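You operate a simulated robot arm through the tools that you are given. There is no shell and no other tool. Be economical: measure what you need, move in short steps, check, and stop when the job is done.

The job below is to be done with a simulated robot arm. You get a single attempt, and the scene is never put back.

TASK
Cool the open printer, switch it off and put its card away.
Fine: dial to COOL, green key once, switch off only when it shows READY; then the card into the small white holder.
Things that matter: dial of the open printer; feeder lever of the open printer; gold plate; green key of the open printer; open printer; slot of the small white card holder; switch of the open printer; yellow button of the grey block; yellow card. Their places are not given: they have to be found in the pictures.

The check looks at the end state, three seconds after you hand in, the way a careful person would. Anything else that was tipped, shoved, dropped, spilled or broken makes it a failure.

THE ROBOT
A 7-joint arm with a two-finger parallel gripper, fixed in place. Base frame: the origin is at the foot of the arm, x ahead of it, y to its left, z up; the work surface is at about z = 890. Units: mm, degrees, N and s.
With the tool pointing down near the work surface it reaches from about 240 to 680 mm from the base axis. Its first joint turns from -66.0 to 66.0 degrees. Payload 2.4 kg.
Tool frame: the origin (TCP) lies between the finger pads and is the grasp point; the fingertips stand 30 mm ahead of it; z points along the fingers, y is the line along which they close. Largest opening 94 mm; finger width 28, thickness 10; the body of the gripper, 50 by 96 mm, starts 55 mm behind the TCP.
Orientation is that of the tool frame in the base frame, as [roll, pitch, yaw] about the fixed x, y, z axes, in that order (R = Rz(yaw) Ry(pitch) Rx(roll)). With the fingers straight down and closing along the base's y, the tool's x points along the base's -x, its y along +y and its z along -z.

THE INTERFACE
- The arm moves only by the tool drive_tool. Its argument "deltas" is a list of rows, each an object (a shift or turn left out is 0, a gripper value left out holds the last) with "fingers": the opening, from 0 (shut) to 1 (fully open); "offset": the shift along the base's x, y, z in units of 250 mm (1.0 is 250 mm), a list of three; "turn": the turn, a rotation vector about the base's x, y, z in units of 120 degrees (1.0 is 120 degrees), a list of three. In form: [{"fingers": fingers, "offset": [x, y, z], "turn": [ax, ay, az]}, ...]. A call has 1 to 20 rows; each row is the pose to reach, as a shift and turn from the pose commanded when the call began. A call with a number of a shift or a turn outside -1 to 1 is refused whole. A row lasts 0.2 s, in which the tool goes at most 50 mm and 8.6 degrees; a call with a longer step from one row to the next is refused whole, and so is a gripper value outside its range. Where a pose cannot be reached the arm comes as near as it can. A force on the tool above 40 N (or 10 N above the force at the start of the call, whichever is more), or a blocked arm, ends the call early, and 0.2 s more pass. The fingers move at their own pace (about 153 mm/s each) and stop on an object; they squeeze with about 39 N. The grip force told is the motor's: it shows also when the fingers shut on nothing. Time passes only in rows, and 0.2 s behind the last, so rows that repeat a pose let the fingers close. The reply holds the time, the measured pose of the TCP, the force on the tool along the base axes, the opening and the grip force, in the units named above and with some noise, with the torque about the TCP (base axes, N m) and any sound that the robot's microphone picked up.
- Cameras (640 x 400 px; columns grow to the right, rows downward): "scene" is fixed at [53.4, 487.5, 1450.8]; the picture's right is [-0.58, -0.82, 0.00], its down [-0.41, 0.29, -0.86] and it looks along [0.70, -0.50, -0.51] (base axes); focal length 311 px, centre (320, 200). "wrist" rides on the gripper at [76, 14, -103] in the tool frame; the picture's right is [-0.18, 0.98, 0.00], its down [-0.75, -0.14, -0.64] and it looks along [-0.63, -0.12, 0.77] (tool axes); focal length 243 px, centre (320, 200).
- snapshot(camera): a new picture of that camera. The clock stands still meanwhile.
- measure_at(camera, pixels): for up to 12 pixels [column, row] of the newest picture of that camera ("zoom" is the newest enlarged one), the place [x, y, z] in the base frame of the surface seen there, good to about 3 mm. The clock stands still meanwhile.
- inspect(camera, box): a new picture of the part [left, top, right, bottom] of that camera's present view, enlarged. The clock stands still meanwhile.
- hand_in(): hands the job in; it is judged then, once.

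Keep the steps short. Do not move on a guess: measure, check each grasp and each placing, and mend mistakes. In all there are 80 turns and 54 pictures (those below and enlarged ones count). Leave the gripper open and the arm clear of the work at the hand-in unless told otherwise, and finish with a single line.

The tools are called as name(argument=value, ...) on one line, values as JSON. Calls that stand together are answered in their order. drive_tool: Moves the arm, as the interface text tells. Its arguments: {"type":"object","properties":{"deltas":{"type":"array"}},"required":["deltas"]} The other tools are called the same way: snapshot (camera) takes a picture; measure_at (camera, pixels) gives the place of the surface under pixels of a picture; inspect (camera, box) takes an enlarged picture of a part of a camera's view; hand_in () hands the job in.

At the start:

```text
time: 0.0
ee_pos: [472.4, 19.5, 1223.7]
ee_rot: [179.9, 0.0, 179.9]
ft_force: [0.5, 0.6, 0.1]
torque: [0.01, -0.01, 0.0]
grip_width: 94.1
gripper_force: 0.0
```

scene: 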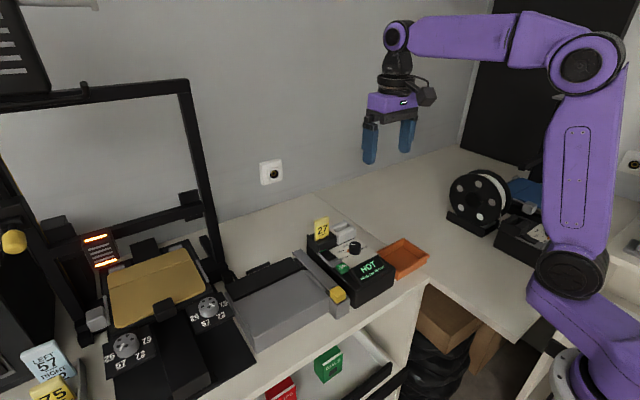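
wrist: 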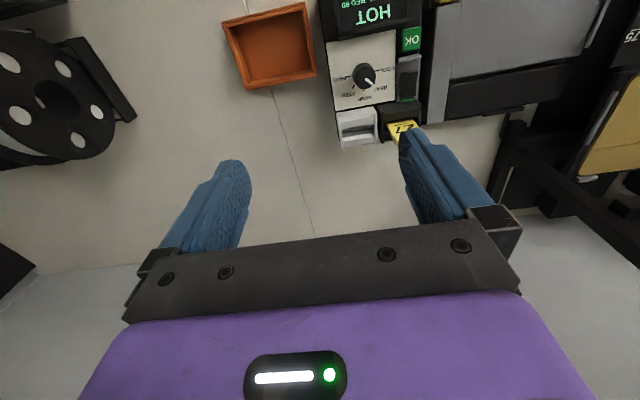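

I see a control box showing HOT near scene pixel (350,270). I'll enlarge it in both views, along with the printer on the left.

inspect(camera="scene", box=[280, 200, 440, 300])

inspect(camera="wrist", box=[300, 0, 540, 150])

inspect(camera="scene", box=[0, 200, 300, 400])

inspect(camera="scene", box=[430, 140, 640, 270])

```text
4.00 times, centred on (360, 250) of scene
```

zoom: 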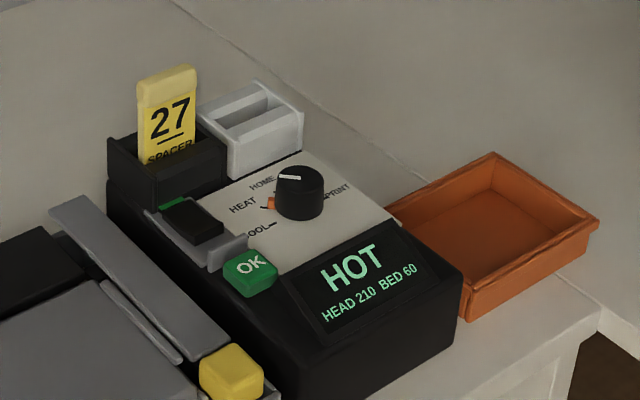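

```text
2.67 times, centred on (420, 75) of wrist
```

zoom: 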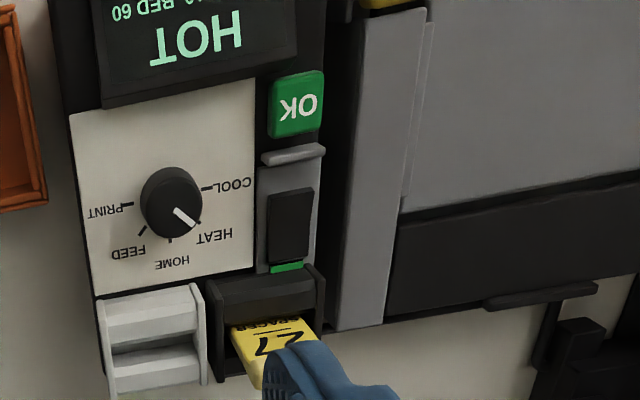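

```text
2.00 times, centred on (150, 300) of scene
```

zoom: 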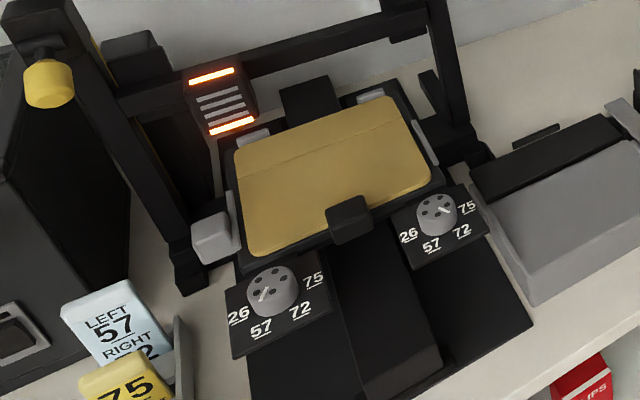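

```text
3.05 times, centred on (535, 205) of scene
```

zoom: 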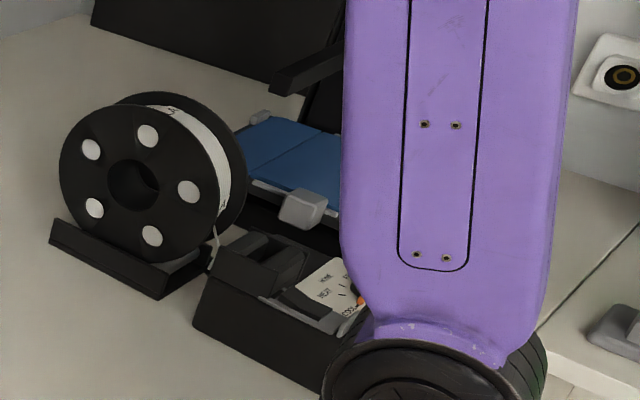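

The box shows HOT and the dial seems to point to HEAT. Card 27 stands in a black slot beside a small white holder. I'll measure these parts in a fresh enlarged scene view.

inspect(camera="scene", box=[296, 206, 408, 276])

```text
5.71 times, centred on (352, 241) of scene
```

zoom: 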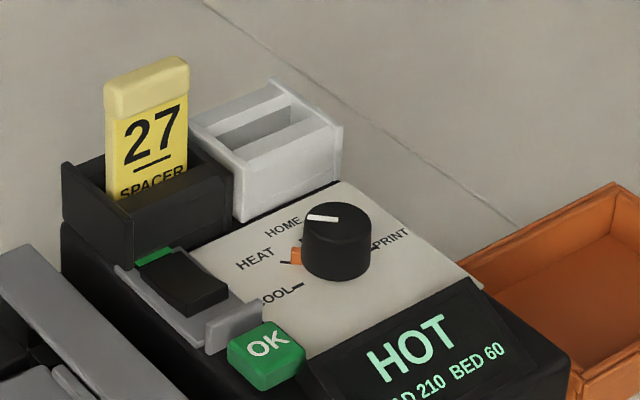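

measure_at(camera="zoom", pixels=[[336, 222], [310, 218], [338, 275], [262, 340], [200, 285], [150, 258], [146, 80], [145, 140], [265, 128], [300, 285], [240, 312], [300, 230]])

measure_at(camera="wrist", pixels=[[363, 74], [411, 40], [408, 78], [360, 125], [360, 140], [440, 30], [404, 128], [392, 70], [384, 92], [350, 78], [345, 114], [376, 110]])

```text
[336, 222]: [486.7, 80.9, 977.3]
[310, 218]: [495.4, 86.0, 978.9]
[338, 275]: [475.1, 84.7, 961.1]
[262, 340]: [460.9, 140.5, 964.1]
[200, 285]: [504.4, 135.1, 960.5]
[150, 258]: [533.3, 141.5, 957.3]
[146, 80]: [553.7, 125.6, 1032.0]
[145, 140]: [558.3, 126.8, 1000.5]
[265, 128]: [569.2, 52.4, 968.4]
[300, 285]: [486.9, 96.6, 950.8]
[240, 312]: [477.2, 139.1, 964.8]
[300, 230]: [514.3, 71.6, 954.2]
```

```text
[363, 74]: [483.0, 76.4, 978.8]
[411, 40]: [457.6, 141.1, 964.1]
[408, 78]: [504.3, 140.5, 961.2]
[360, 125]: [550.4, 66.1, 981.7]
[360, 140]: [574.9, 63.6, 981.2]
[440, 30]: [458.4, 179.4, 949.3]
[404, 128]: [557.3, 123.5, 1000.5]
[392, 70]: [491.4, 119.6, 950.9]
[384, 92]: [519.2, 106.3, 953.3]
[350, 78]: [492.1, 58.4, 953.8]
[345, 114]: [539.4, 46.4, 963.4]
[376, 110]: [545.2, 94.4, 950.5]
```

The dial is near (484,79), the key near (459,141), and the switch near (505,138). I'll move the wrist camera over the box for a closer look at the pointer and switch.

drive_tool(deltas=[{"offset": [-0.09, 0.09, -0.08]}, {"offset": [-0.18, 0.18, -0.16]}, {"offset": [-0.27, 0.27, -0.25]}, {"offset": [-0.36, 0.36, -0.33]}, {"offset": [-0.44, 0.45, -0.41]}, {"offset": [-0.44, 0.45, -0.41]}])

snapshot(camera="wrist")

```text
time: 1.4
ee_pos: [362.2, 131.2, 1121.5]
ee_rot: [-180.0, 0.0, -180.0]
ft_force: [-0.1, -0.1, 0.5]
torque: [0.01, 0.02, -0.01]
grip_width: 94.0
gripper_force: 0.2
```

```text
46 pictures are left
```

wrist: 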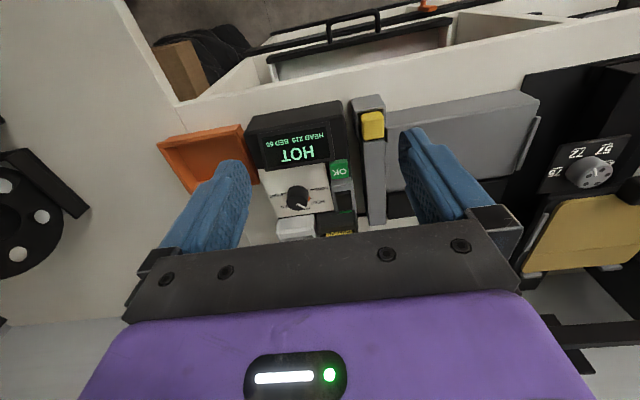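

inspect(camera="wrist", box=[240, 95, 400, 245])

```text
2.67 times, centred on (320, 170) of wrist
```

zoom: 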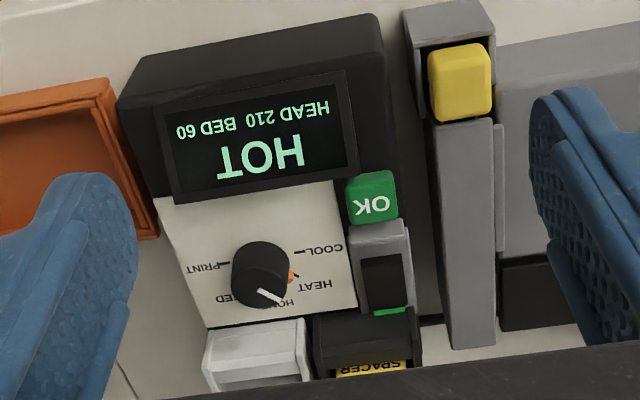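

measure_at(camera="zoom", pixels=[[299, 252], [291, 277], [224, 263], [262, 262], [255, 286], [275, 300], [375, 195], [385, 280], [388, 311], [330, 165], [460, 80], [440, 200]])

inspect(camera="wrist", box=[280, 170, 340, 220])

inspect(camera="scene", box=[335, 225, 375, 265])

```text
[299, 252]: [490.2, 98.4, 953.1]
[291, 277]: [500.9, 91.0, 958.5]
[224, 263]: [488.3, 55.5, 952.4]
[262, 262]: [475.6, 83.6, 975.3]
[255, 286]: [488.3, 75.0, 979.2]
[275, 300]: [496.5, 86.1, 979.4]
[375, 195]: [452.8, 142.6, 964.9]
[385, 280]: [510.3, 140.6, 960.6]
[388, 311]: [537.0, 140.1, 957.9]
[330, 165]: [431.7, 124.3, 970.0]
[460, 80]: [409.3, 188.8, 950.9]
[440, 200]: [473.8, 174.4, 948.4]
```

```text
8.00 times, centred on (310, 195) of wrist
```

zoom: 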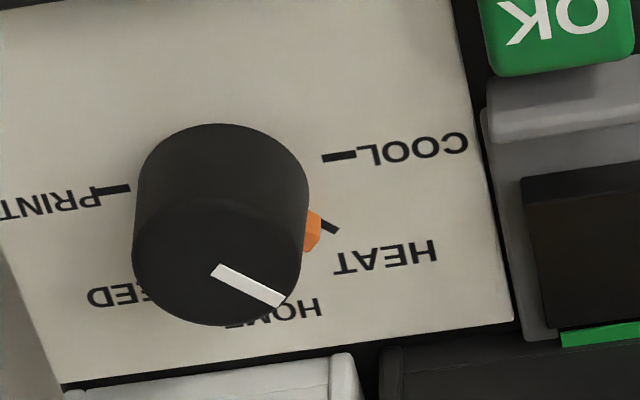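

```text
10.00 times, centred on (355, 245) of scene
```

zoom: 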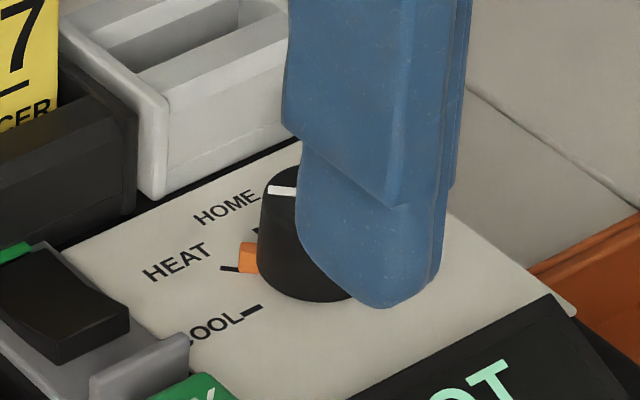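

The white line and orange nib both point at HEAT, and COOL is one step counter-clockwise. I'll measure the knob rim precisely.

measure_at(camera="wrist", pixels=[[287.3, 202.5], [307, 202.5], [297.1, 195.6], [297.1, 209.8], [298, 202.5], [305, 207.5], [311.5, 189.5], [285.5, 193.5]])

```text
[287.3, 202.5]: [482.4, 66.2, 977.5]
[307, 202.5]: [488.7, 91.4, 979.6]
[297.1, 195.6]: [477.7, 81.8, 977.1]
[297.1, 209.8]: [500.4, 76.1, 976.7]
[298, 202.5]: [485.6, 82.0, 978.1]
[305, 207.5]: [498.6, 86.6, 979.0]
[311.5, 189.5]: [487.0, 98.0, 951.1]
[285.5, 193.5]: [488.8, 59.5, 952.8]
```

The knob centre is about (487,78.5) with a radius of about 12.5 and its top at z 978. I'll move above it with the fingers half open.

drive_tool(deltas=[{"fingers": 0.5, "offset": [0.125, -0.0535, 0]}, {"offset": [0.25, -0.107, 0]}, {"offset": [0.375, -0.16, 0]}, {"offset": [0.4984, -0.214, 0]}, {"offset": [0.4984, -0.214, -0.12]}, {"offset": [0.4984, -0.214, -0.245]}, {"offset": [0.4984, -0.214, -0.245]}])

snapshot(camera="wrist")

inspect(camera="scene", box=[280, 160, 440, 300])

```text
time: 3.0
ee_pos: [487.7, 79.0, 1060.1]
ee_rot: [180.0, -0.1, 180.0]
ft_force: [1.1, -0.8, 0.2]
torque: [0.01, 0.03, 0.02]
grip_width: 46.9
gripper_force: 0.1
```

```text
42 pictures are left
```

wrist: 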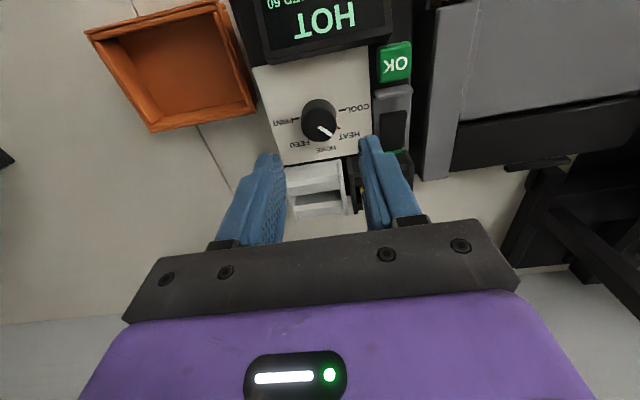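

```text
2.86 times, centred on (360, 230) of scene
```

zoom: 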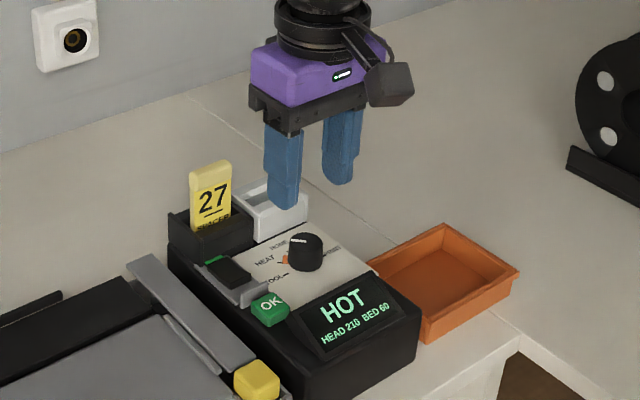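

The knob lies below and between the fingers. I'll descend to TCP z 992, with the tips at 962 above the nib, and close.

drive_tool(deltas=[{"offset": [0, 0, -0.09]}, {"offset": [0, 0, -0.18]}, {"offset": [0, 0, -0.272]}, {"offset": [0, 0, -0.272]}, {"fingers": 0.2, "offset": [0, 0, -0.272]}, {"offset": [0, 0, -0.272]}, {"offset": [0, 0, -0.272]}])

inspect(camera="wrist", box=[220, 50, 420, 200])

```text
time: 4.6
ee_pos: [487.4, 76.5, 991.0]
ee_rot: [-179.9, 0.1, 179.8]
ft_force: [-1.5, -13.6, -6.3]
torque: [-0.16, -1.17, 0.05]
grip_width: 29.0
gripper_force: 44.4
```

```text
2.67 times, centred on (320, 125) of wrist
```

zoom: 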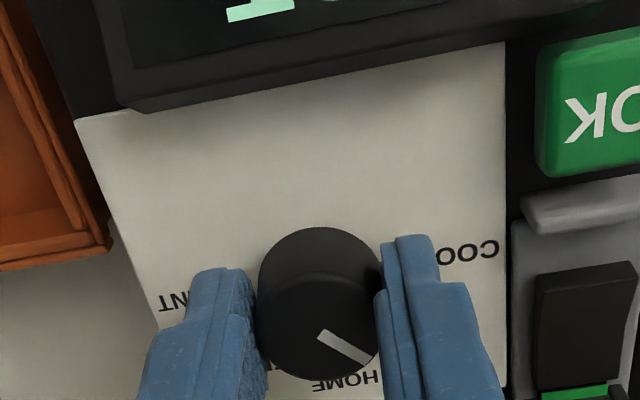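

The knob is gripped at a width of 29, with a small side load. I'll shift 2 mm to -y and turn +40° about z toward COOL.

drive_tool(deltas=[{"offset": [0, -0.008, 0]}, {"offset": [0, -0.008, 0], "turn": [0, 0, 0.06]}, {"offset": [0, -0.008, 0], "turn": [0, 0, 0.12]}, {"offset": [0, -0.008, 0], "turn": [0, 0, 0.18]}, {"offset": [0, -0.008, 0], "turn": [0, 0, 0.24]}, {"offset": [0, -0.008, 0], "turn": [0, 0, 0.3]}, {"offset": [0, -0.008, 0], "turn": [0, 0, 0.333]}, {"offset": [0, -0.008, 0], "turn": [0, 0, 0.333]}])

inspect(camera="scene", box=[300, 200, 420, 300])

snapshot(camera="wrist")

```text
time: 6.4
ee_pos: [487.7, 76.2, 991.9]
ee_rot: [-180.0, 0.1, -139.9]
ft_force: [11.3, 5.2, -20.8]
torque: [-0.01, -0.22, 0.04]
grip_width: 28.8
gripper_force: 45.1
```

```text
4.00 times, centred on (360, 250) of scene
```

zoom: 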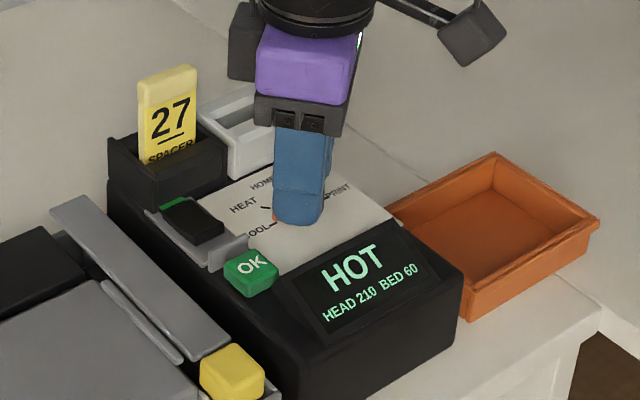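

```text
38 pictures are left
```

wrist: 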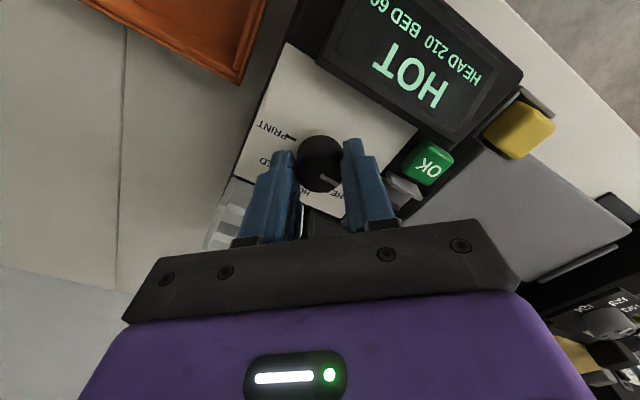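

The nib now appears near COOL. I'll open the fingers, lift straight up, turn back and check.

drive_tool(deltas=[{"fingers": 0.5}, {"fingers": 0.5}, {"offset": [0, 0, 0.14]}, {"offset": [0, 0, 0.28]}, {"offset": [0, 0, 0.4], "turn": [0, 0, -0.06]}, {"offset": [0, 0, 0.4], "turn": [0, 0, -0.12]}, {"offset": [0, 0, 0.4], "turn": [0, 0, -0.18]}, {"offset": [0, 0, 0.4], "turn": [0, 0, -0.24]}, {"offset": [0, 0, 0.4], "turn": [0, 0, -0.3]}, {"offset": [0, 0, 0.4], "turn": [0, 0, -0.333]}, {"offset": [0, 0, 0.4], "turn": [0, 0, -0.333]}])

inspect(camera="scene", box=[310, 210, 400, 280])

inspect(camera="wrist", box=[240, 60, 440, 200])

```text
time: 8.8
ee_pos: [487.5, 75.2, 1091.1]
ee_rot: [179.9, 0.1, 179.9]
ft_force: [-0.6, -0.6, -0.2]
torque: [-0.01, 0.03, -0.02]
grip_width: 47.3
gripper_force: 0.1
```

```text
5.71 times, centred on (355, 245) of scene
```

zoom: 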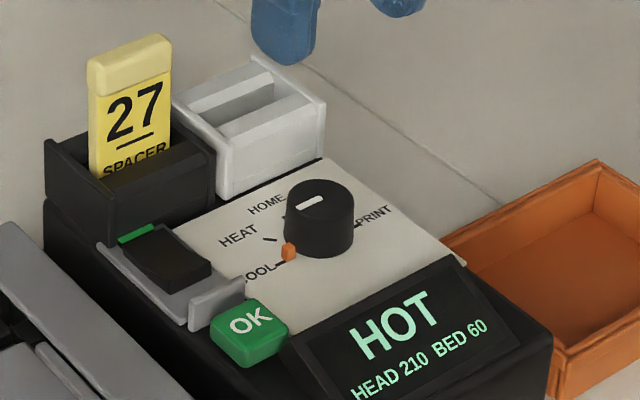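

```text
2.86 times, centred on (340, 130) of wrist
```

zoom: 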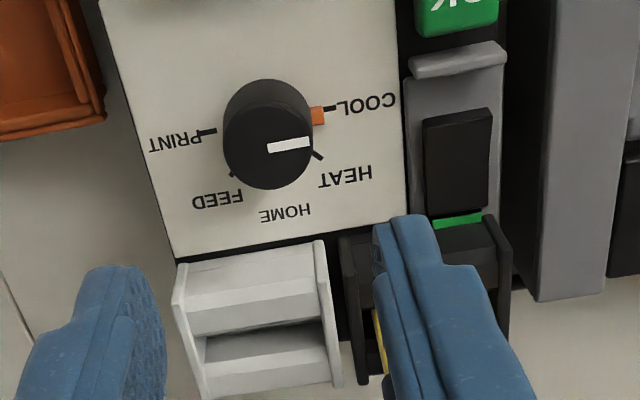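

measure_at(camera="zoom", pixels=[[329, 108], [319, 117], [320, 157], [268, 135], [272, 147], [306, 143], [227, 135], [311, 140], [209, 132], [267, 183]])

```text
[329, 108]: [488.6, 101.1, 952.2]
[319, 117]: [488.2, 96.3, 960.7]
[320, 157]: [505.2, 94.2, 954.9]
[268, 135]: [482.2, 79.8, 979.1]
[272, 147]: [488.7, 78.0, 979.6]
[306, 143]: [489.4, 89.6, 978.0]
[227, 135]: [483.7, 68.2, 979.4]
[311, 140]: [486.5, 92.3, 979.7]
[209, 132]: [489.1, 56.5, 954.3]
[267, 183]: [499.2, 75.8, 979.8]
```

The nib lines up with the COOL tick, both at about 83°. Next I'll measure the green key's edges and its neighbours.

drive_tool(deltas=[{"fingers": 0.2, "offset": [-0.15, 0.1, 0]}, {"offset": [-0.3, 0.22, 0]}, {"offset": [-0.45, 0.3, 0]}, {"offset": [-0.45, 0.3, 0]}])

inspect(camera="wrist", box=[260, 80, 400, 180])

inspect(camera="scene", box=[315, 235, 371, 281])

```text
time: 9.8
ee_pos: [372.3, 152.5, 1090.6]
ee_rot: [179.9, 0.0, -180.0]
ft_force: [-0.4, 0.0, -0.3]
torque: [-0.01, 0.01, 0.01]
grip_width: 18.8
gripper_force: 0.1
```

```text
4.00 times, centred on (330, 130) of wrist
```

zoom: 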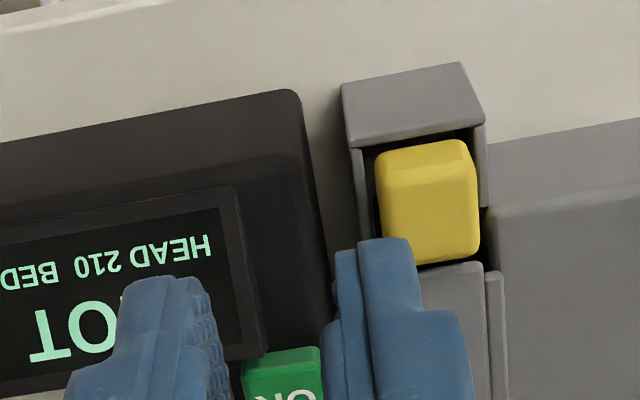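

```text
8.70 times, centred on (343, 258) of scene
```

zoom: 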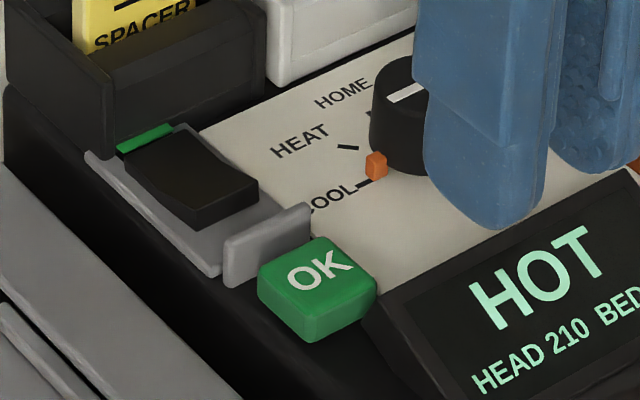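

measure_at(camera="zoom", pixels=[[262, 286], [308, 316], [372, 282], [318, 241], [315, 280], [306, 206], [228, 243], [196, 207], [250, 182], [135, 160], [190, 140], [380, 305]])

```text
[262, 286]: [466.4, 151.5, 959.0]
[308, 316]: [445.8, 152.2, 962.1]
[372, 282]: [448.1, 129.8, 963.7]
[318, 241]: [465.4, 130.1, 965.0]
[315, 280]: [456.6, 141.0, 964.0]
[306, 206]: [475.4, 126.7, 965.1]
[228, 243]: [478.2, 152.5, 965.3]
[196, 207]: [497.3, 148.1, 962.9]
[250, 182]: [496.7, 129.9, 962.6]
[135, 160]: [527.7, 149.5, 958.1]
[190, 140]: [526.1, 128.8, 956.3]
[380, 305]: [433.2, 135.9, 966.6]
```

Key top: x 445–467, y 129–153, z about 965. A guard ridge sits close behind it at x 475. I'll shut the fingers, turn the tool 90° so the thin side fits, and stop above the key.

drive_tool(deltas=[{"fingers": 0, "offset": [0.03, 0, 0], "turn": [0, 0, 0.07]}, {"offset": [0.06, -0.003, 0], "turn": [0, 0, 0.14]}, {"offset": [0.09, -0.006, 0], "turn": [0, 0, 0.21]}, {"offset": [0.12, -0.01, 0], "turn": [0, 0, 0.28]}, {"offset": [0.15, -0.014, 0], "turn": [0, 0, 0.35]}, {"offset": [0.18, -0.018, 0], "turn": [0, 0, 0.42]}, {"offset": [0.21, -0.022, 0], "turn": [0, 0, 0.49]}, {"offset": [0.25, -0.026, 0], "turn": [0, 0, 0.56]}, {"offset": [0.28, -0.03, 0], "turn": [0, 0, 0.63]}, {"offset": [0.31, -0.034, 0], "turn": [0, 0, 0.7]}, {"offset": [0.328, -0.034, 0], "turn": [0, 0, 0.75]}, {"offset": [0.328, -0.034, -0.1], "turn": [0, 0, 0.75]}, {"offset": [0.328, -0.034, -0.208], "turn": [0, 0, 0.75]}, {"offset": [0.328, -0.034, -0.208], "turn": [0, 0, 0.75]}])

snapshot(camera="wrist")

inspect(camera="scene", box=[280, 180, 420, 290])

```text
time: 12.8
ee_pos: [457.2, 143.1, 1037.8]
ee_rot: [180.0, 0.0, -90.0]
ft_force: [0.0, 0.4, 0.0]
torque: [0.03, 0.0, -0.04]
grip_width: 0.1
gripper_force: 32.6
```

```text
33 pictures are left
```

wrist: 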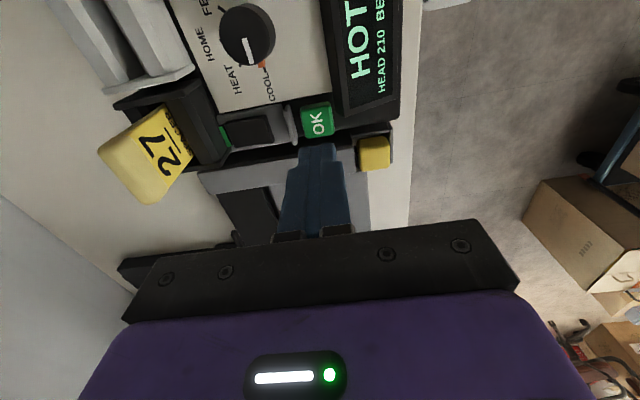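

```text
3.64 times, centred on (350, 235) of scene
```

zoom: 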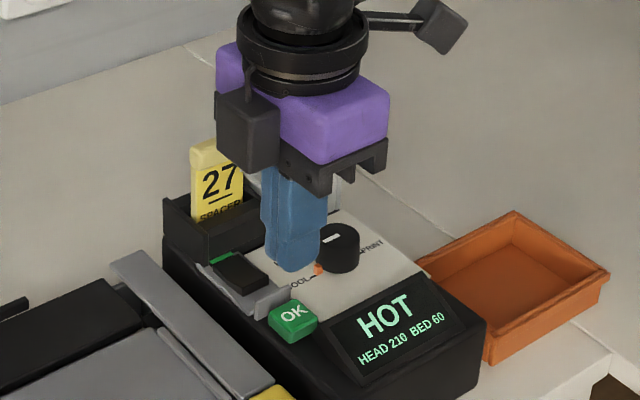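

The closed fingertips stand over the key with tips at about z 1008. I'll descend slowly, going just a few mm past first contact.

drive_tool(deltas=[{"offset": [0, 0, -0.07]}, {"offset": [0, 0, -0.14]}, {"offset": [0, 0, -0.156]}, {"offset": [0, 0, -0.168]}, {"offset": [0, 0, -0.176]}, {"offset": [0, 0, -0.184]}])

```text
time: 14.2
ee_pos: [456.7, 143.1, 995.3]
ee_rot: [180.0, 0.1, -90.1]
ft_force: [0.3, 1.2, -0.1]
torque: [0.0, 0.02, -0.01]
grip_width: 0.0
gripper_force: 33.1
```

drive_tool(deltas=[{"offset": [0, 0, -0.006]}, {"offset": [0, 0, -0.012]}, {"offset": [0, 0, -0.018]}])

inspect(camera="scene", box=[300, 210, 400, 290])

```text
time: 15.0
ee_pos: [457.4, 143.2, 988.7]
ee_rot: [180.0, 0.0, -90.0]
ft_force: [-1.5, -1.3, 2.0]
torque: [-0.05, -0.01, -0.01]
grip_width: 0.0
gripper_force: 32.8
heard: click
```

```text
5.00 times, centred on (350, 250) of scene
```

zoom: 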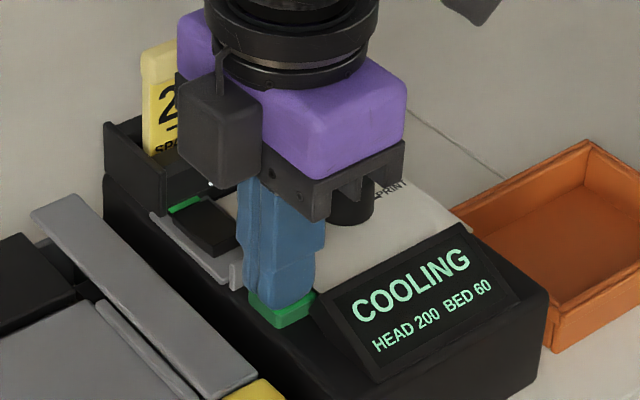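

A click was heard and the display reads COOLING with the head at 200, so one press was registered. I'll lift straight up, turn back and wait high above the switch.

drive_tool(deltas=[{"offset": [0, 0, 0.08]}, {"offset": [0, 0, 0.2]}, {"offset": [0, 0, 0.35]}, {"offset": [0.0, 0, 0.4], "turn": [0, 0, -0.07]}, {"offset": [0.0, 0, 0.4], "turn": [0, 0, -0.14]}, {"offset": [0.02, 0, 0.4], "turn": [0, 0, -0.21]}, {"offset": [0.04, 0, 0.4], "turn": [0, 0, -0.28]}, {"offset": [0.06, 0, 0.4], "turn": [0, 0, -0.35]}, {"offset": [0.08, 0, 0.4], "turn": [0, 0, -0.42]}, {"offset": [0.1, -0.01, 0.4], "turn": [0, 0, -0.49]}, {"offset": [0.12, -0.016, 0.4], "turn": [0, 0, -0.56]}, {"offset": [0.14, -0.016, 0.4], "turn": [0, 0, -0.63]}, {"offset": [0.16, -0.016, 0.4], "turn": [0, 0, -0.7]}, {"offset": [0.17, -0.016, 0.4], "turn": [0, 0, -0.75]}, {"offset": [0.17, -0.016, 0.4], "turn": [0, 0, -0.75]}])

inspect(camera="scene", box=[300, 210, 400, 290])

```text
time: 18.2
ee_pos: [497.7, 138.4, 1088.3]
ee_rot: [180.0, 0.0, 179.8]
ft_force: [-0.4, 0.2, 0.2]
torque: [0.01, -0.04, 0.02]
grip_width: 0.0
gripper_force: 32.9
```

```text
5.00 times, centred on (350, 250) of scene
```

zoom: 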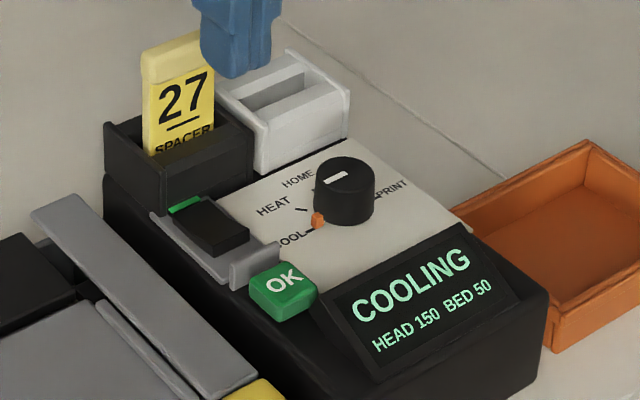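

The head reads 150 and is falling. While it cools I'll measure the card and the holder in this picture, and wait.

measure_at(camera="zoom", pixels=[[143, 55], [200, 45], [148, 82], [210, 72], [150, 145], [212, 130], [288, 55], [222, 88], [345, 90], [258, 122], [270, 95], [128, 145]])

drive_tool(deltas=[{}, {}, {}, {}, {}, {}, {}, {}, {}, {}, {}, {}, {}, {}, {}, {}, {}, {}, {}, {}])

drive_tool(deltas=[{}, {}, {}, {}, {}, {}, {}, {}, {}, {}, {}, {}, {}, {}, {}, {}, {}, {}, {}, {}])

inspect(camera="scene", box=[300, 210, 400, 290])

```text
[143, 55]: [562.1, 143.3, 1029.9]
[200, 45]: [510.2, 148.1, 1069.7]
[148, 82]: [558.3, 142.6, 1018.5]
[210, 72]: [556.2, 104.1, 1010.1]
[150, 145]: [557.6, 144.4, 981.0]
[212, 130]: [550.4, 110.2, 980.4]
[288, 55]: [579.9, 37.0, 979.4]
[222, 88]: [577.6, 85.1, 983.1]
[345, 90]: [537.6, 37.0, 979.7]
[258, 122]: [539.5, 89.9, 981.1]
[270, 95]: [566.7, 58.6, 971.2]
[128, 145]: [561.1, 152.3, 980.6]
```

```text
time: 22.4
ee_pos: [498.4, 137.5, 1088.5]
ee_rot: [-180.0, 0.1, -180.0]
ft_force: [-0.2, 0.1, -0.5]
torque: [0.0, 0.0, -0.02]
grip_width: 0.1
gripper_force: 33.3
```

```text
time: 26.6
ee_pos: [498.0, 138.0, 1089.2]
ee_rot: [180.0, -0.1, -180.0]
ft_force: [-0.2, -0.1, 0.3]
torque: [0.02, 0.01, 0.03]
grip_width: 0.0
gripper_force: 33.4
```

```text
5.00 times, centred on (350, 250) of scene
```

zoom: 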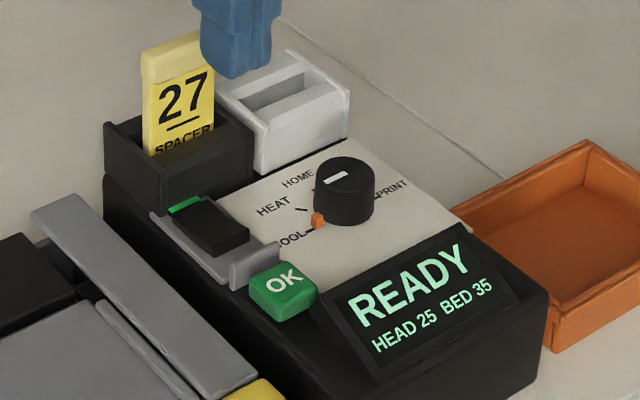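

The display shows READY, with the head at 25 and bed at 35. I'll press the raised front end of the rocker at (499,139), slowly.

drive_tool(deltas=[{"offset": [0, 0, -0.18]}, {"offset": [0, 0, -0.34]}, {"offset": [0, 0, -0.372]}, {"offset": [0, 0, -0.38]}, {"offset": [0, 0, -0.388]}, {"offset": [0, 0, -0.396]}, {"offset": [0, 0, -0.404]}])

inspect(camera="scene", box=[300, 210, 400, 290])

```text
time: 28.4
ee_pos: [498.5, 138.2, 990.8]
ee_rot: [180.0, 0.2, 179.9]
ft_force: [-4.0, -0.4, 6.2]
torque: [-0.04, 0.01, -0.01]
grip_width: 0.2
gripper_force: 33.0
heard: click
stopped in row 7: the force on the tool passed its limit at 42 N (the readings are from after the stop); the commanded pose is now the measured one
```

```text
5.00 times, centred on (350, 250) of scene
```

zoom: 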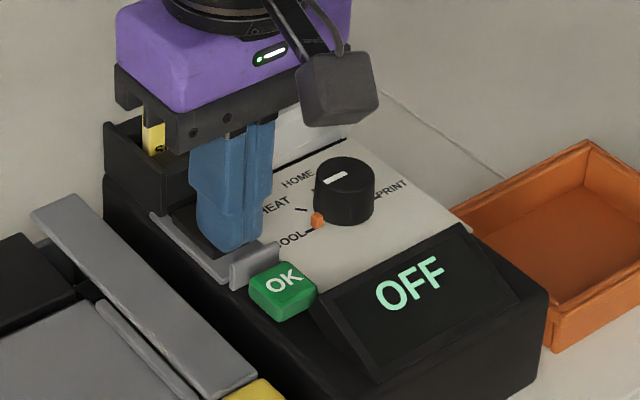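

Click heard and the display reads OFF. I'll lift up, back off with the fingers open, and look at the card and the holder from above.

drive_tool(deltas=[{"offset": [0, 0, 0.1]}, {"offset": [0, 0, 0.28]}, {"offset": [0, 0, 0.45]}, {"fingers": 1, "offset": [-0.15, 0, 0.55]}, {"offset": [-0.31, 0, 0.55]}, {"offset": [-0.31, 0, 0.55]}, {"offset": [-0.31, 0, 0.55]}])

inspect(camera="wrist", box=[240, 125, 400, 225])

inspect(camera="scene", box=[300, 205, 364, 253])

```text
time: 30.0
ee_pos: [422.9, 138.8, 1127.4]
ee_rot: [-180.0, 0.2, -180.0]
ft_force: [0.4, -0.8, -0.1]
torque: [0.01, -0.02, 0.01]
grip_width: 94.0
gripper_force: 0.1
```

```text
4.00 times, centred on (320, 175) of wrist
```

zoom: 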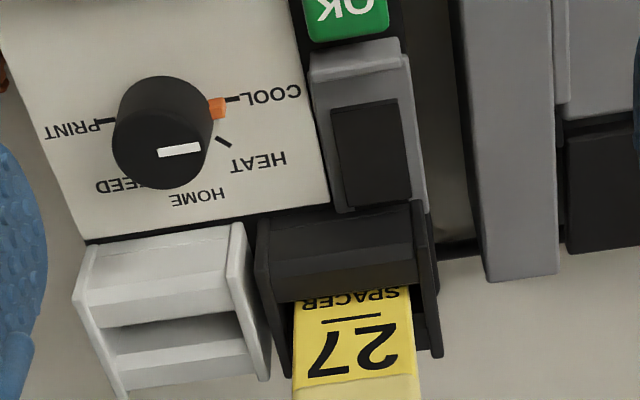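

```text
8.33 times, centred on (332, 229) of scene
```

zoom: 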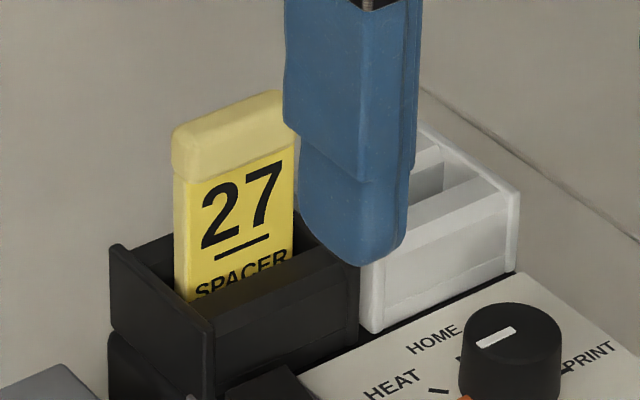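

measure_at(camera="zoom", pixels=[[180, 130], [230, 112], [200, 160], [185, 180], [285, 165], [190, 285], [285, 245], [235, 200], [435, 180], [470, 195], [425, 215], [435, 150]])

inspect(camera="wrist", box=[240, 175, 340, 235])

```text
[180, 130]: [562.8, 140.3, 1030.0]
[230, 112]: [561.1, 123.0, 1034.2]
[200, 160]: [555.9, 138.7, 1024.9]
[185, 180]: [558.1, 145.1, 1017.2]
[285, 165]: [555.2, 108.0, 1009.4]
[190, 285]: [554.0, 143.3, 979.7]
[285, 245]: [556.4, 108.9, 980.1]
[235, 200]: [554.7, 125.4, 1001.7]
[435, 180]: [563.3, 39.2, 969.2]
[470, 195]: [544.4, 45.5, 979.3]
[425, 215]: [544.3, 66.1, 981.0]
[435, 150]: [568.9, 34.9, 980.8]
```

```text
6.40 times, centred on (290, 205) of wrist
```

zoom: 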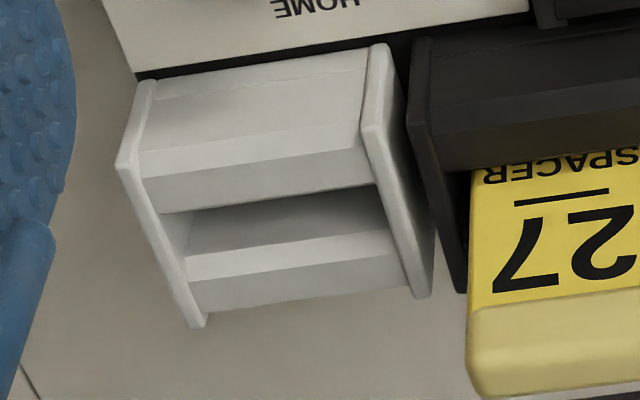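

measure_at(camera="zoom", pixels=[[260, 90], [260, 125], [265, 160], [270, 185], [270, 198], [272, 210], [275, 235], [280, 258], [290, 285], [200, 235], [375, 205], [500, 290]])

measure_at(camera="zoom", pixels=[[140, 100], [125, 165], [195, 320], [378, 100], [372, 130], [420, 290], [185, 222], [384, 190], [398, 235], [188, 250], [422, 60], [560, 345]])

```text
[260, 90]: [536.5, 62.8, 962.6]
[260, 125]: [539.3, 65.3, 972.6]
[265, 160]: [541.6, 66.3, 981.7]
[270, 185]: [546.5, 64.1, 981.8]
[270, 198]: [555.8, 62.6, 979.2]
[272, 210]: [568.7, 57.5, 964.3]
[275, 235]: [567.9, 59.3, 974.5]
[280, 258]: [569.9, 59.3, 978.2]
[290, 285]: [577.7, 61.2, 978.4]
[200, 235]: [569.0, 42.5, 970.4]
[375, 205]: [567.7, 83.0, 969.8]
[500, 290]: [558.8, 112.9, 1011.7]
```

```text
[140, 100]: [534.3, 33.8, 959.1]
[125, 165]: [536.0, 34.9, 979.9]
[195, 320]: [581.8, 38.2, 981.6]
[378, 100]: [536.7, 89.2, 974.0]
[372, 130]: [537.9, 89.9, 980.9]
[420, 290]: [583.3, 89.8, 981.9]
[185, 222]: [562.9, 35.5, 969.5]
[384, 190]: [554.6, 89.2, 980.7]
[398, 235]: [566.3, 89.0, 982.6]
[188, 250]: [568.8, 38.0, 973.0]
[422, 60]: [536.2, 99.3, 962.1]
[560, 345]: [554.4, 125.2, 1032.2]
```

The card faces along x at y about 125, x 555–565, with its top near z 1034. The white slot's centre is near (560,62.5). I'll move over the card with the fingers closing along x.

drive_tool(deltas=[{"fingers": 0.45, "offset": [0.05, 0, 0], "turn": [0, 0, 0.07]}, {"offset": [0.1, -0.005, 0], "turn": [0, 0, 0.14]}, {"offset": [0.15, -0.01, 0], "turn": [0, 0, 0.21]}, {"offset": [0.2, -0.015, 0], "turn": [0, 0, 0.28]}, {"offset": [0.25, -0.02, 0], "turn": [0, 0, 0.35]}, {"offset": [0.3, -0.025, 0], "turn": [0, 0, 0.42]}, {"offset": [0.35, -0.03, 0], "turn": [0, 0, 0.49]}, {"offset": [0.4, -0.035, 0], "turn": [0, 0, 0.56]}, {"offset": [0.45, -0.04, 0], "turn": [0, 0, 0.63]}, {"offset": [0.5, -0.045, 0], "turn": [0, 0, 0.7]}, {"offset": [0.556, -0.051, 0], "turn": [0, 0, 0.75]}, {"offset": [0.556, -0.051, -0.112], "turn": [0, 0, 0.75]}, {"offset": [0.556, -0.051, -0.112], "turn": [0, 0, 0.75]}])

inspect(camera="wrist", box=[200, 50, 440, 220])

```text
time: 32.8
ee_pos: [561.9, 127.9, 1098.1]
ee_rot: [-180.0, 0.1, -90.0]
ft_force: [-0.2, 0.3, -0.3]
torque: [0.01, 0.02, 0.02]
grip_width: 42.3
gripper_force: 0.0
```

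```text
2.35 times, centred on (320, 135) of wrist
```

zoom: 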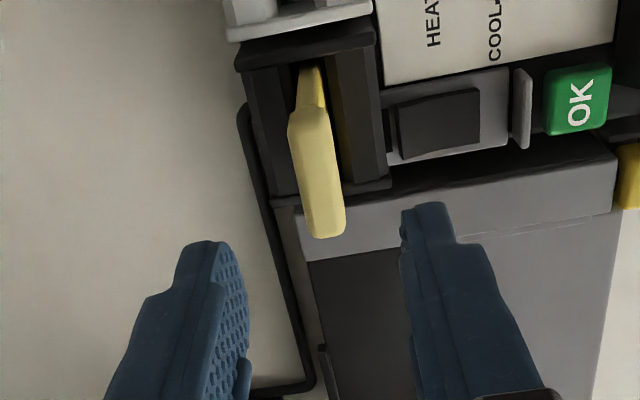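

measure_at(camera="zoom", pixels=[[293, 120], [325, 115], [310, 230], [342, 225], [318, 170], [315, 90], [302, 175], [334, 170], [300, 40], [285, 160], [355, 160], [317, 112]])

```text
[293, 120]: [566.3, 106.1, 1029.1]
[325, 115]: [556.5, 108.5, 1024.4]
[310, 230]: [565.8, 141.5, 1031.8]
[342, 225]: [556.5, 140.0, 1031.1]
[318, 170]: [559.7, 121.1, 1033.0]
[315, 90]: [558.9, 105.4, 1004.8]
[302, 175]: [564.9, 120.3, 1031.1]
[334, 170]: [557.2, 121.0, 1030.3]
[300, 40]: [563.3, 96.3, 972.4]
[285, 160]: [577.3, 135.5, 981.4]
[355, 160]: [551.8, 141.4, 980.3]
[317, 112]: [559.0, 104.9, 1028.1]
```

The card top is centred at (561,124) and about 11 thick. I'll descend to TCP z 1018, with tips above the holder rim, and close.

drive_tool(deltas=[{"offset": [0, -0.012, -0.1]}, {"offset": [0, -0.012, -0.2]}, {"offset": [0, -0.012, -0.329]}, {"offset": [0, -0.012, -0.329]}, {"fingers": 0.08, "offset": [0, -0.012, -0.329]}, {"offset": [0, -0.012, -0.329]}, {"offset": [0, -0.012, -0.329]}])

snapshot(camera="wrist")

```text
time: 34.4
ee_pos: [560.9, 123.2, 1016.3]
ee_rot: [-180.0, 0.2, -90.0]
ft_force: [-1.0, -0.1, 0.3]
torque: [-0.01, 0.03, 0.03]
grip_width: 16.1
gripper_force: 38.6
```

```text
23 pictures are left
```

wrist: 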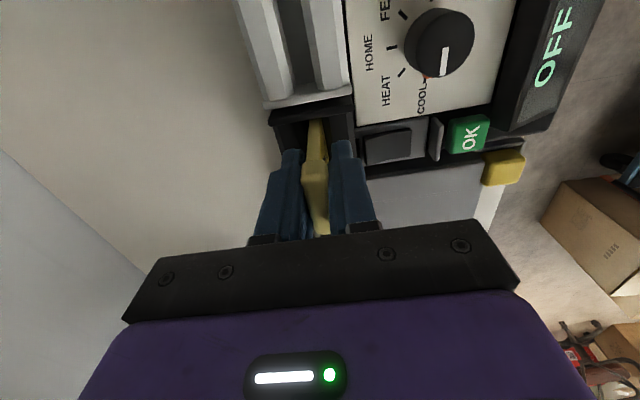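

The card is gripped at a width of 16, with the wider head between the pads. I'll lift straight up 70 mm and check.

drive_tool(deltas=[{"offset": [0, 0, 0.04]}, {"offset": [0, 0, 0.08]}, {"offset": [0, 0, 0.14]}, {"offset": [0, 0, 0.2]}, {"offset": [0, 0, 0.28]}, {"offset": [0, 0, 0.28]}])

inspect(camera="scene", box=[280, 170, 408, 260])

```text
time: 35.8
ee_pos: [560.8, 124.5, 1089.2]
ee_rot: [180.0, 0.2, -90.0]
ft_force: [0.2, -0.4, 0.2]
torque: [0.01, -0.04, 0.0]
grip_width: 16.1
gripper_force: 39.2
```

```text
4.44 times, centred on (344, 215) of scene
```

zoom: 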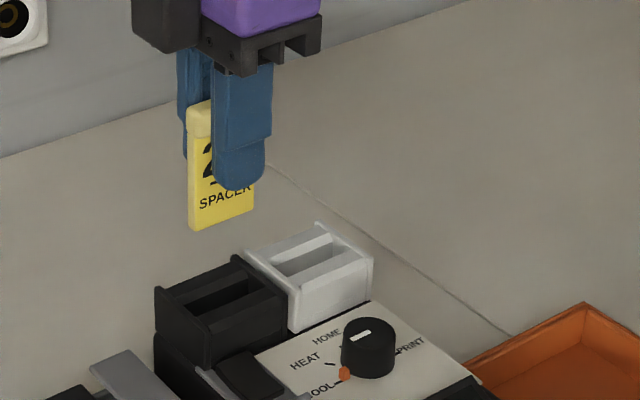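

The card came out cleanly. I'll measure its lower edge and both slots now that they are visible.

measure_at(camera="zoom", pixels=[[193, 222], [250, 206], [193, 190], [275, 262], [332, 240], [300, 275], [345, 250], [305, 262], [300, 252], [320, 258], [195, 302], [225, 295]])

snapshot(camera="wrist")

```text
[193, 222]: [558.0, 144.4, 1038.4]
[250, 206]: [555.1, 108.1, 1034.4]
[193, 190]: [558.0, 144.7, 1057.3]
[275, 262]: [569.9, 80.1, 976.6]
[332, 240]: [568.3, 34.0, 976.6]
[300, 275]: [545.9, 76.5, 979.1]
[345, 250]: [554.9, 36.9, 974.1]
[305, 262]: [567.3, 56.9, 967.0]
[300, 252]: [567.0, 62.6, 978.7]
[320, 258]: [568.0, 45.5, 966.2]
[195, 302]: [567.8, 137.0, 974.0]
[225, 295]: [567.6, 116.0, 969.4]
```

```text
21 pictures are left
```

wrist: 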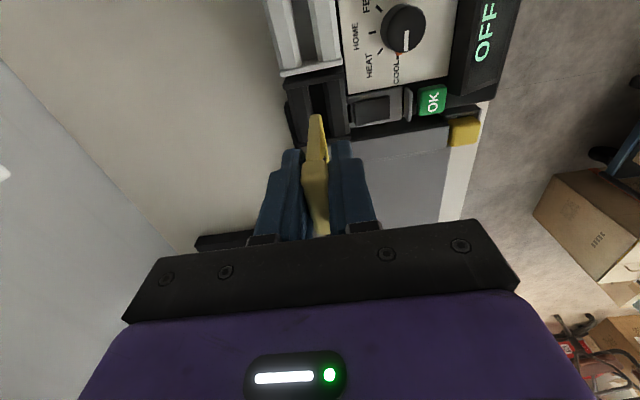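

The card bottom is at about z 1035, and both slots share the same back-wall x of about 567.7. I'll carry the card 63 mm in -y over the white slot and check.

drive_tool(deltas=[{"offset": [0, -0.09, 0]}, {"offset": [0, -0.18, 0]}, {"offset": [0, -0.252, 0]}, {"offset": [0, -0.252, 0]}, {"offset": [0, -0.252, -0.1]}, {"offset": [0, -0.252, -0.16]}, {"offset": [0, -0.252, -0.16]}])

inspect(camera="scene", box=[300, 180, 396, 250])

inspect(camera="wrist", box=[250, 50, 390, 180])

```text
time: 37.4
ee_pos: [560.2, 59.4, 1047.2]
ee_rot: [180.0, 0.2, -90.1]
ft_force: [0.2, -1.1, -1.4]
torque: [0.04, 0.01, -0.02]
grip_width: 16.0
gripper_force: 38.4
```

```text
5.71 times, centred on (348, 215) of scene
```

zoom: 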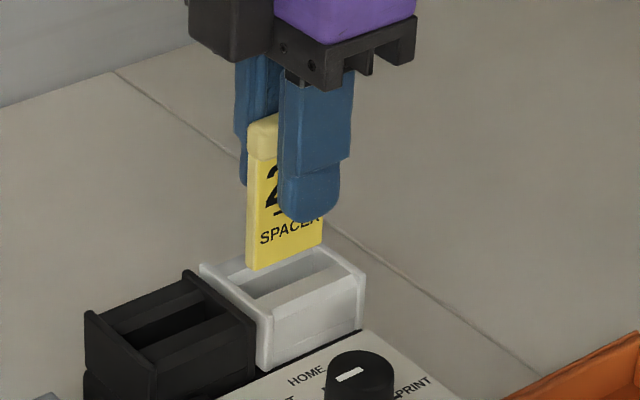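

```text
3.08 times, centred on (320, 115) of wrist
```

zoom: 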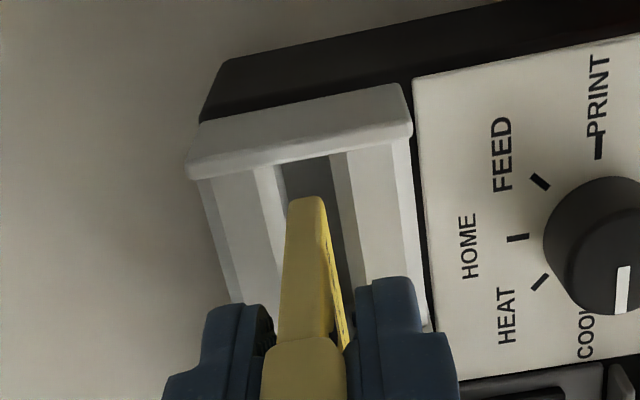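

measure_at(camera="zoom", pixels=[[305, 202], [292, 215], [318, 212], [310, 180], [270, 185], [275, 200], [330, 175], [340, 175], [345, 220], [284, 180], [200, 175], [400, 140]])

inspect(camera="scene", box=[325, 205, 373, 240])

```text
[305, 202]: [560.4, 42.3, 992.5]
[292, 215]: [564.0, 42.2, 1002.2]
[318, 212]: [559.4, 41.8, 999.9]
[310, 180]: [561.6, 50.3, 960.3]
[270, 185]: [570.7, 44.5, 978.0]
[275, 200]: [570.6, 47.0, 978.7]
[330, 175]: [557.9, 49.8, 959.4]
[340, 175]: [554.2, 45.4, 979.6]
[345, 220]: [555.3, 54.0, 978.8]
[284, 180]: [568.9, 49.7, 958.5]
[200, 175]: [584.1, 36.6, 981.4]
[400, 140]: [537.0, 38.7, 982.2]
```

```text
11.43 times, centred on (349, 222) of scene
```

zoom: 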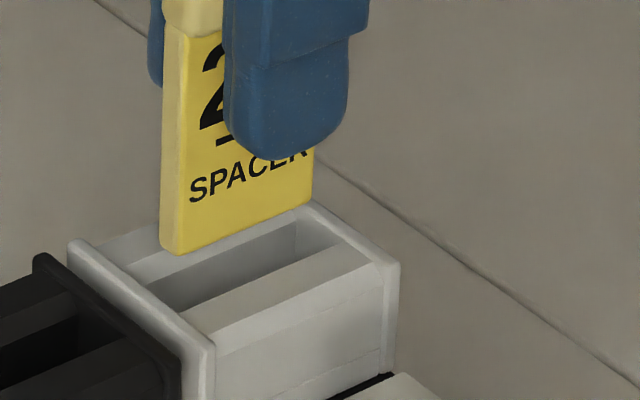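

measure_at(camera="zoom", pixels=[[164, 240], [180, 248], [308, 198], [200, 235], [168, 150], [185, 150], [165, 300], [335, 248], [250, 262], [250, 300], [100, 250], [390, 270]])

```text
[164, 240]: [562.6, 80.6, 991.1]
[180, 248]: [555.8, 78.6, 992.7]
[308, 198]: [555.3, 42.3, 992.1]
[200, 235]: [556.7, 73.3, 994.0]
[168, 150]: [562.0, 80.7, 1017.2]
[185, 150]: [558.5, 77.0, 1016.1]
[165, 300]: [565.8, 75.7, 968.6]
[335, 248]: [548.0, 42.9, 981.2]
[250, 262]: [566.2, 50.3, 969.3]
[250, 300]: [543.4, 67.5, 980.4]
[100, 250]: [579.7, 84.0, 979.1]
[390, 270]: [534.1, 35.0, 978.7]
```

The card is y 41–81 and x 556–565. The slot is about y 39–86 and x 556–568. I'll nudge +1 in x and +1.5 in y and lower gently.

drive_tool(deltas=[{"offset": [0.005, 0.006, 0]}, {"offset": [0.005, 0.006, -0.03]}, {"offset": [0.005, 0.006, -0.05]}, {"offset": [0.005, 0.006, -0.07]}, {"offset": [0.005, 0.006, -0.085]}, {"offset": [0.005, 0.006, -0.1]}])

inspect(camera="scene", box=[325, 195, 381, 240])

```text
time: 38.8
ee_pos: [562.0, 61.7, 1021.3]
ee_rot: [179.9, 0.2, -90.1]
ft_force: [-0.5, 0.1, 0.7]
torque: [-0.02, 0.02, 0.03]
grip_width: 16.1
gripper_force: 39.0
```

```text
8.89 times, centred on (353, 218) of scene
```

zoom: 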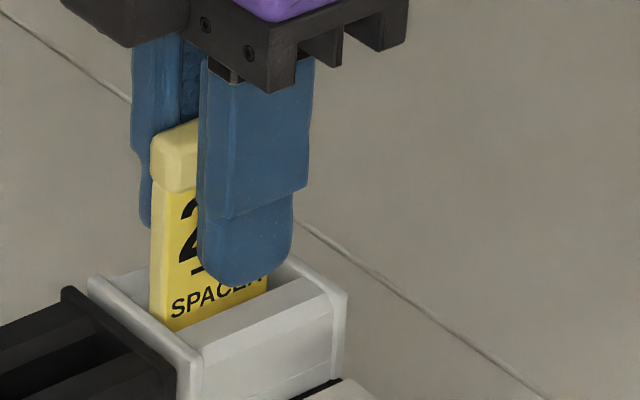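

The card is entering the slot with no force. I'll lower in 1.5 mm steps to feel the floor.

drive_tool(deltas=[{"offset": [0, 0, -0.006]}, {"offset": [0, 0, -0.012]}, {"offset": [0, 0, -0.018]}, {"offset": [0, 0, -0.018]}])

```text
time: 39.8
ee_pos: [561.4, 61.8, 1018.7]
ee_rot: [180.0, 0.2, -90.0]
ft_force: [-0.4, 0.2, -0.2]
torque: [-0.01, 0.04, -0.01]
grip_width: 16.3
gripper_force: 39.0
```

drive_tool(deltas=[{"offset": [0, 0, -0.005]}, {"offset": [0, 0, -0.01]}, {"offset": [0, 0, -0.01]}])

```text
time: 40.6
ee_pos: [561.1, 60.7, 1016.4]
ee_rot: [-179.9, 0.1, -90.0]
ft_force: [-0.5, -0.8, 7.5]
torque: [-0.07, 0.03, 0.0]
grip_width: 15.8
gripper_force: 38.8
```

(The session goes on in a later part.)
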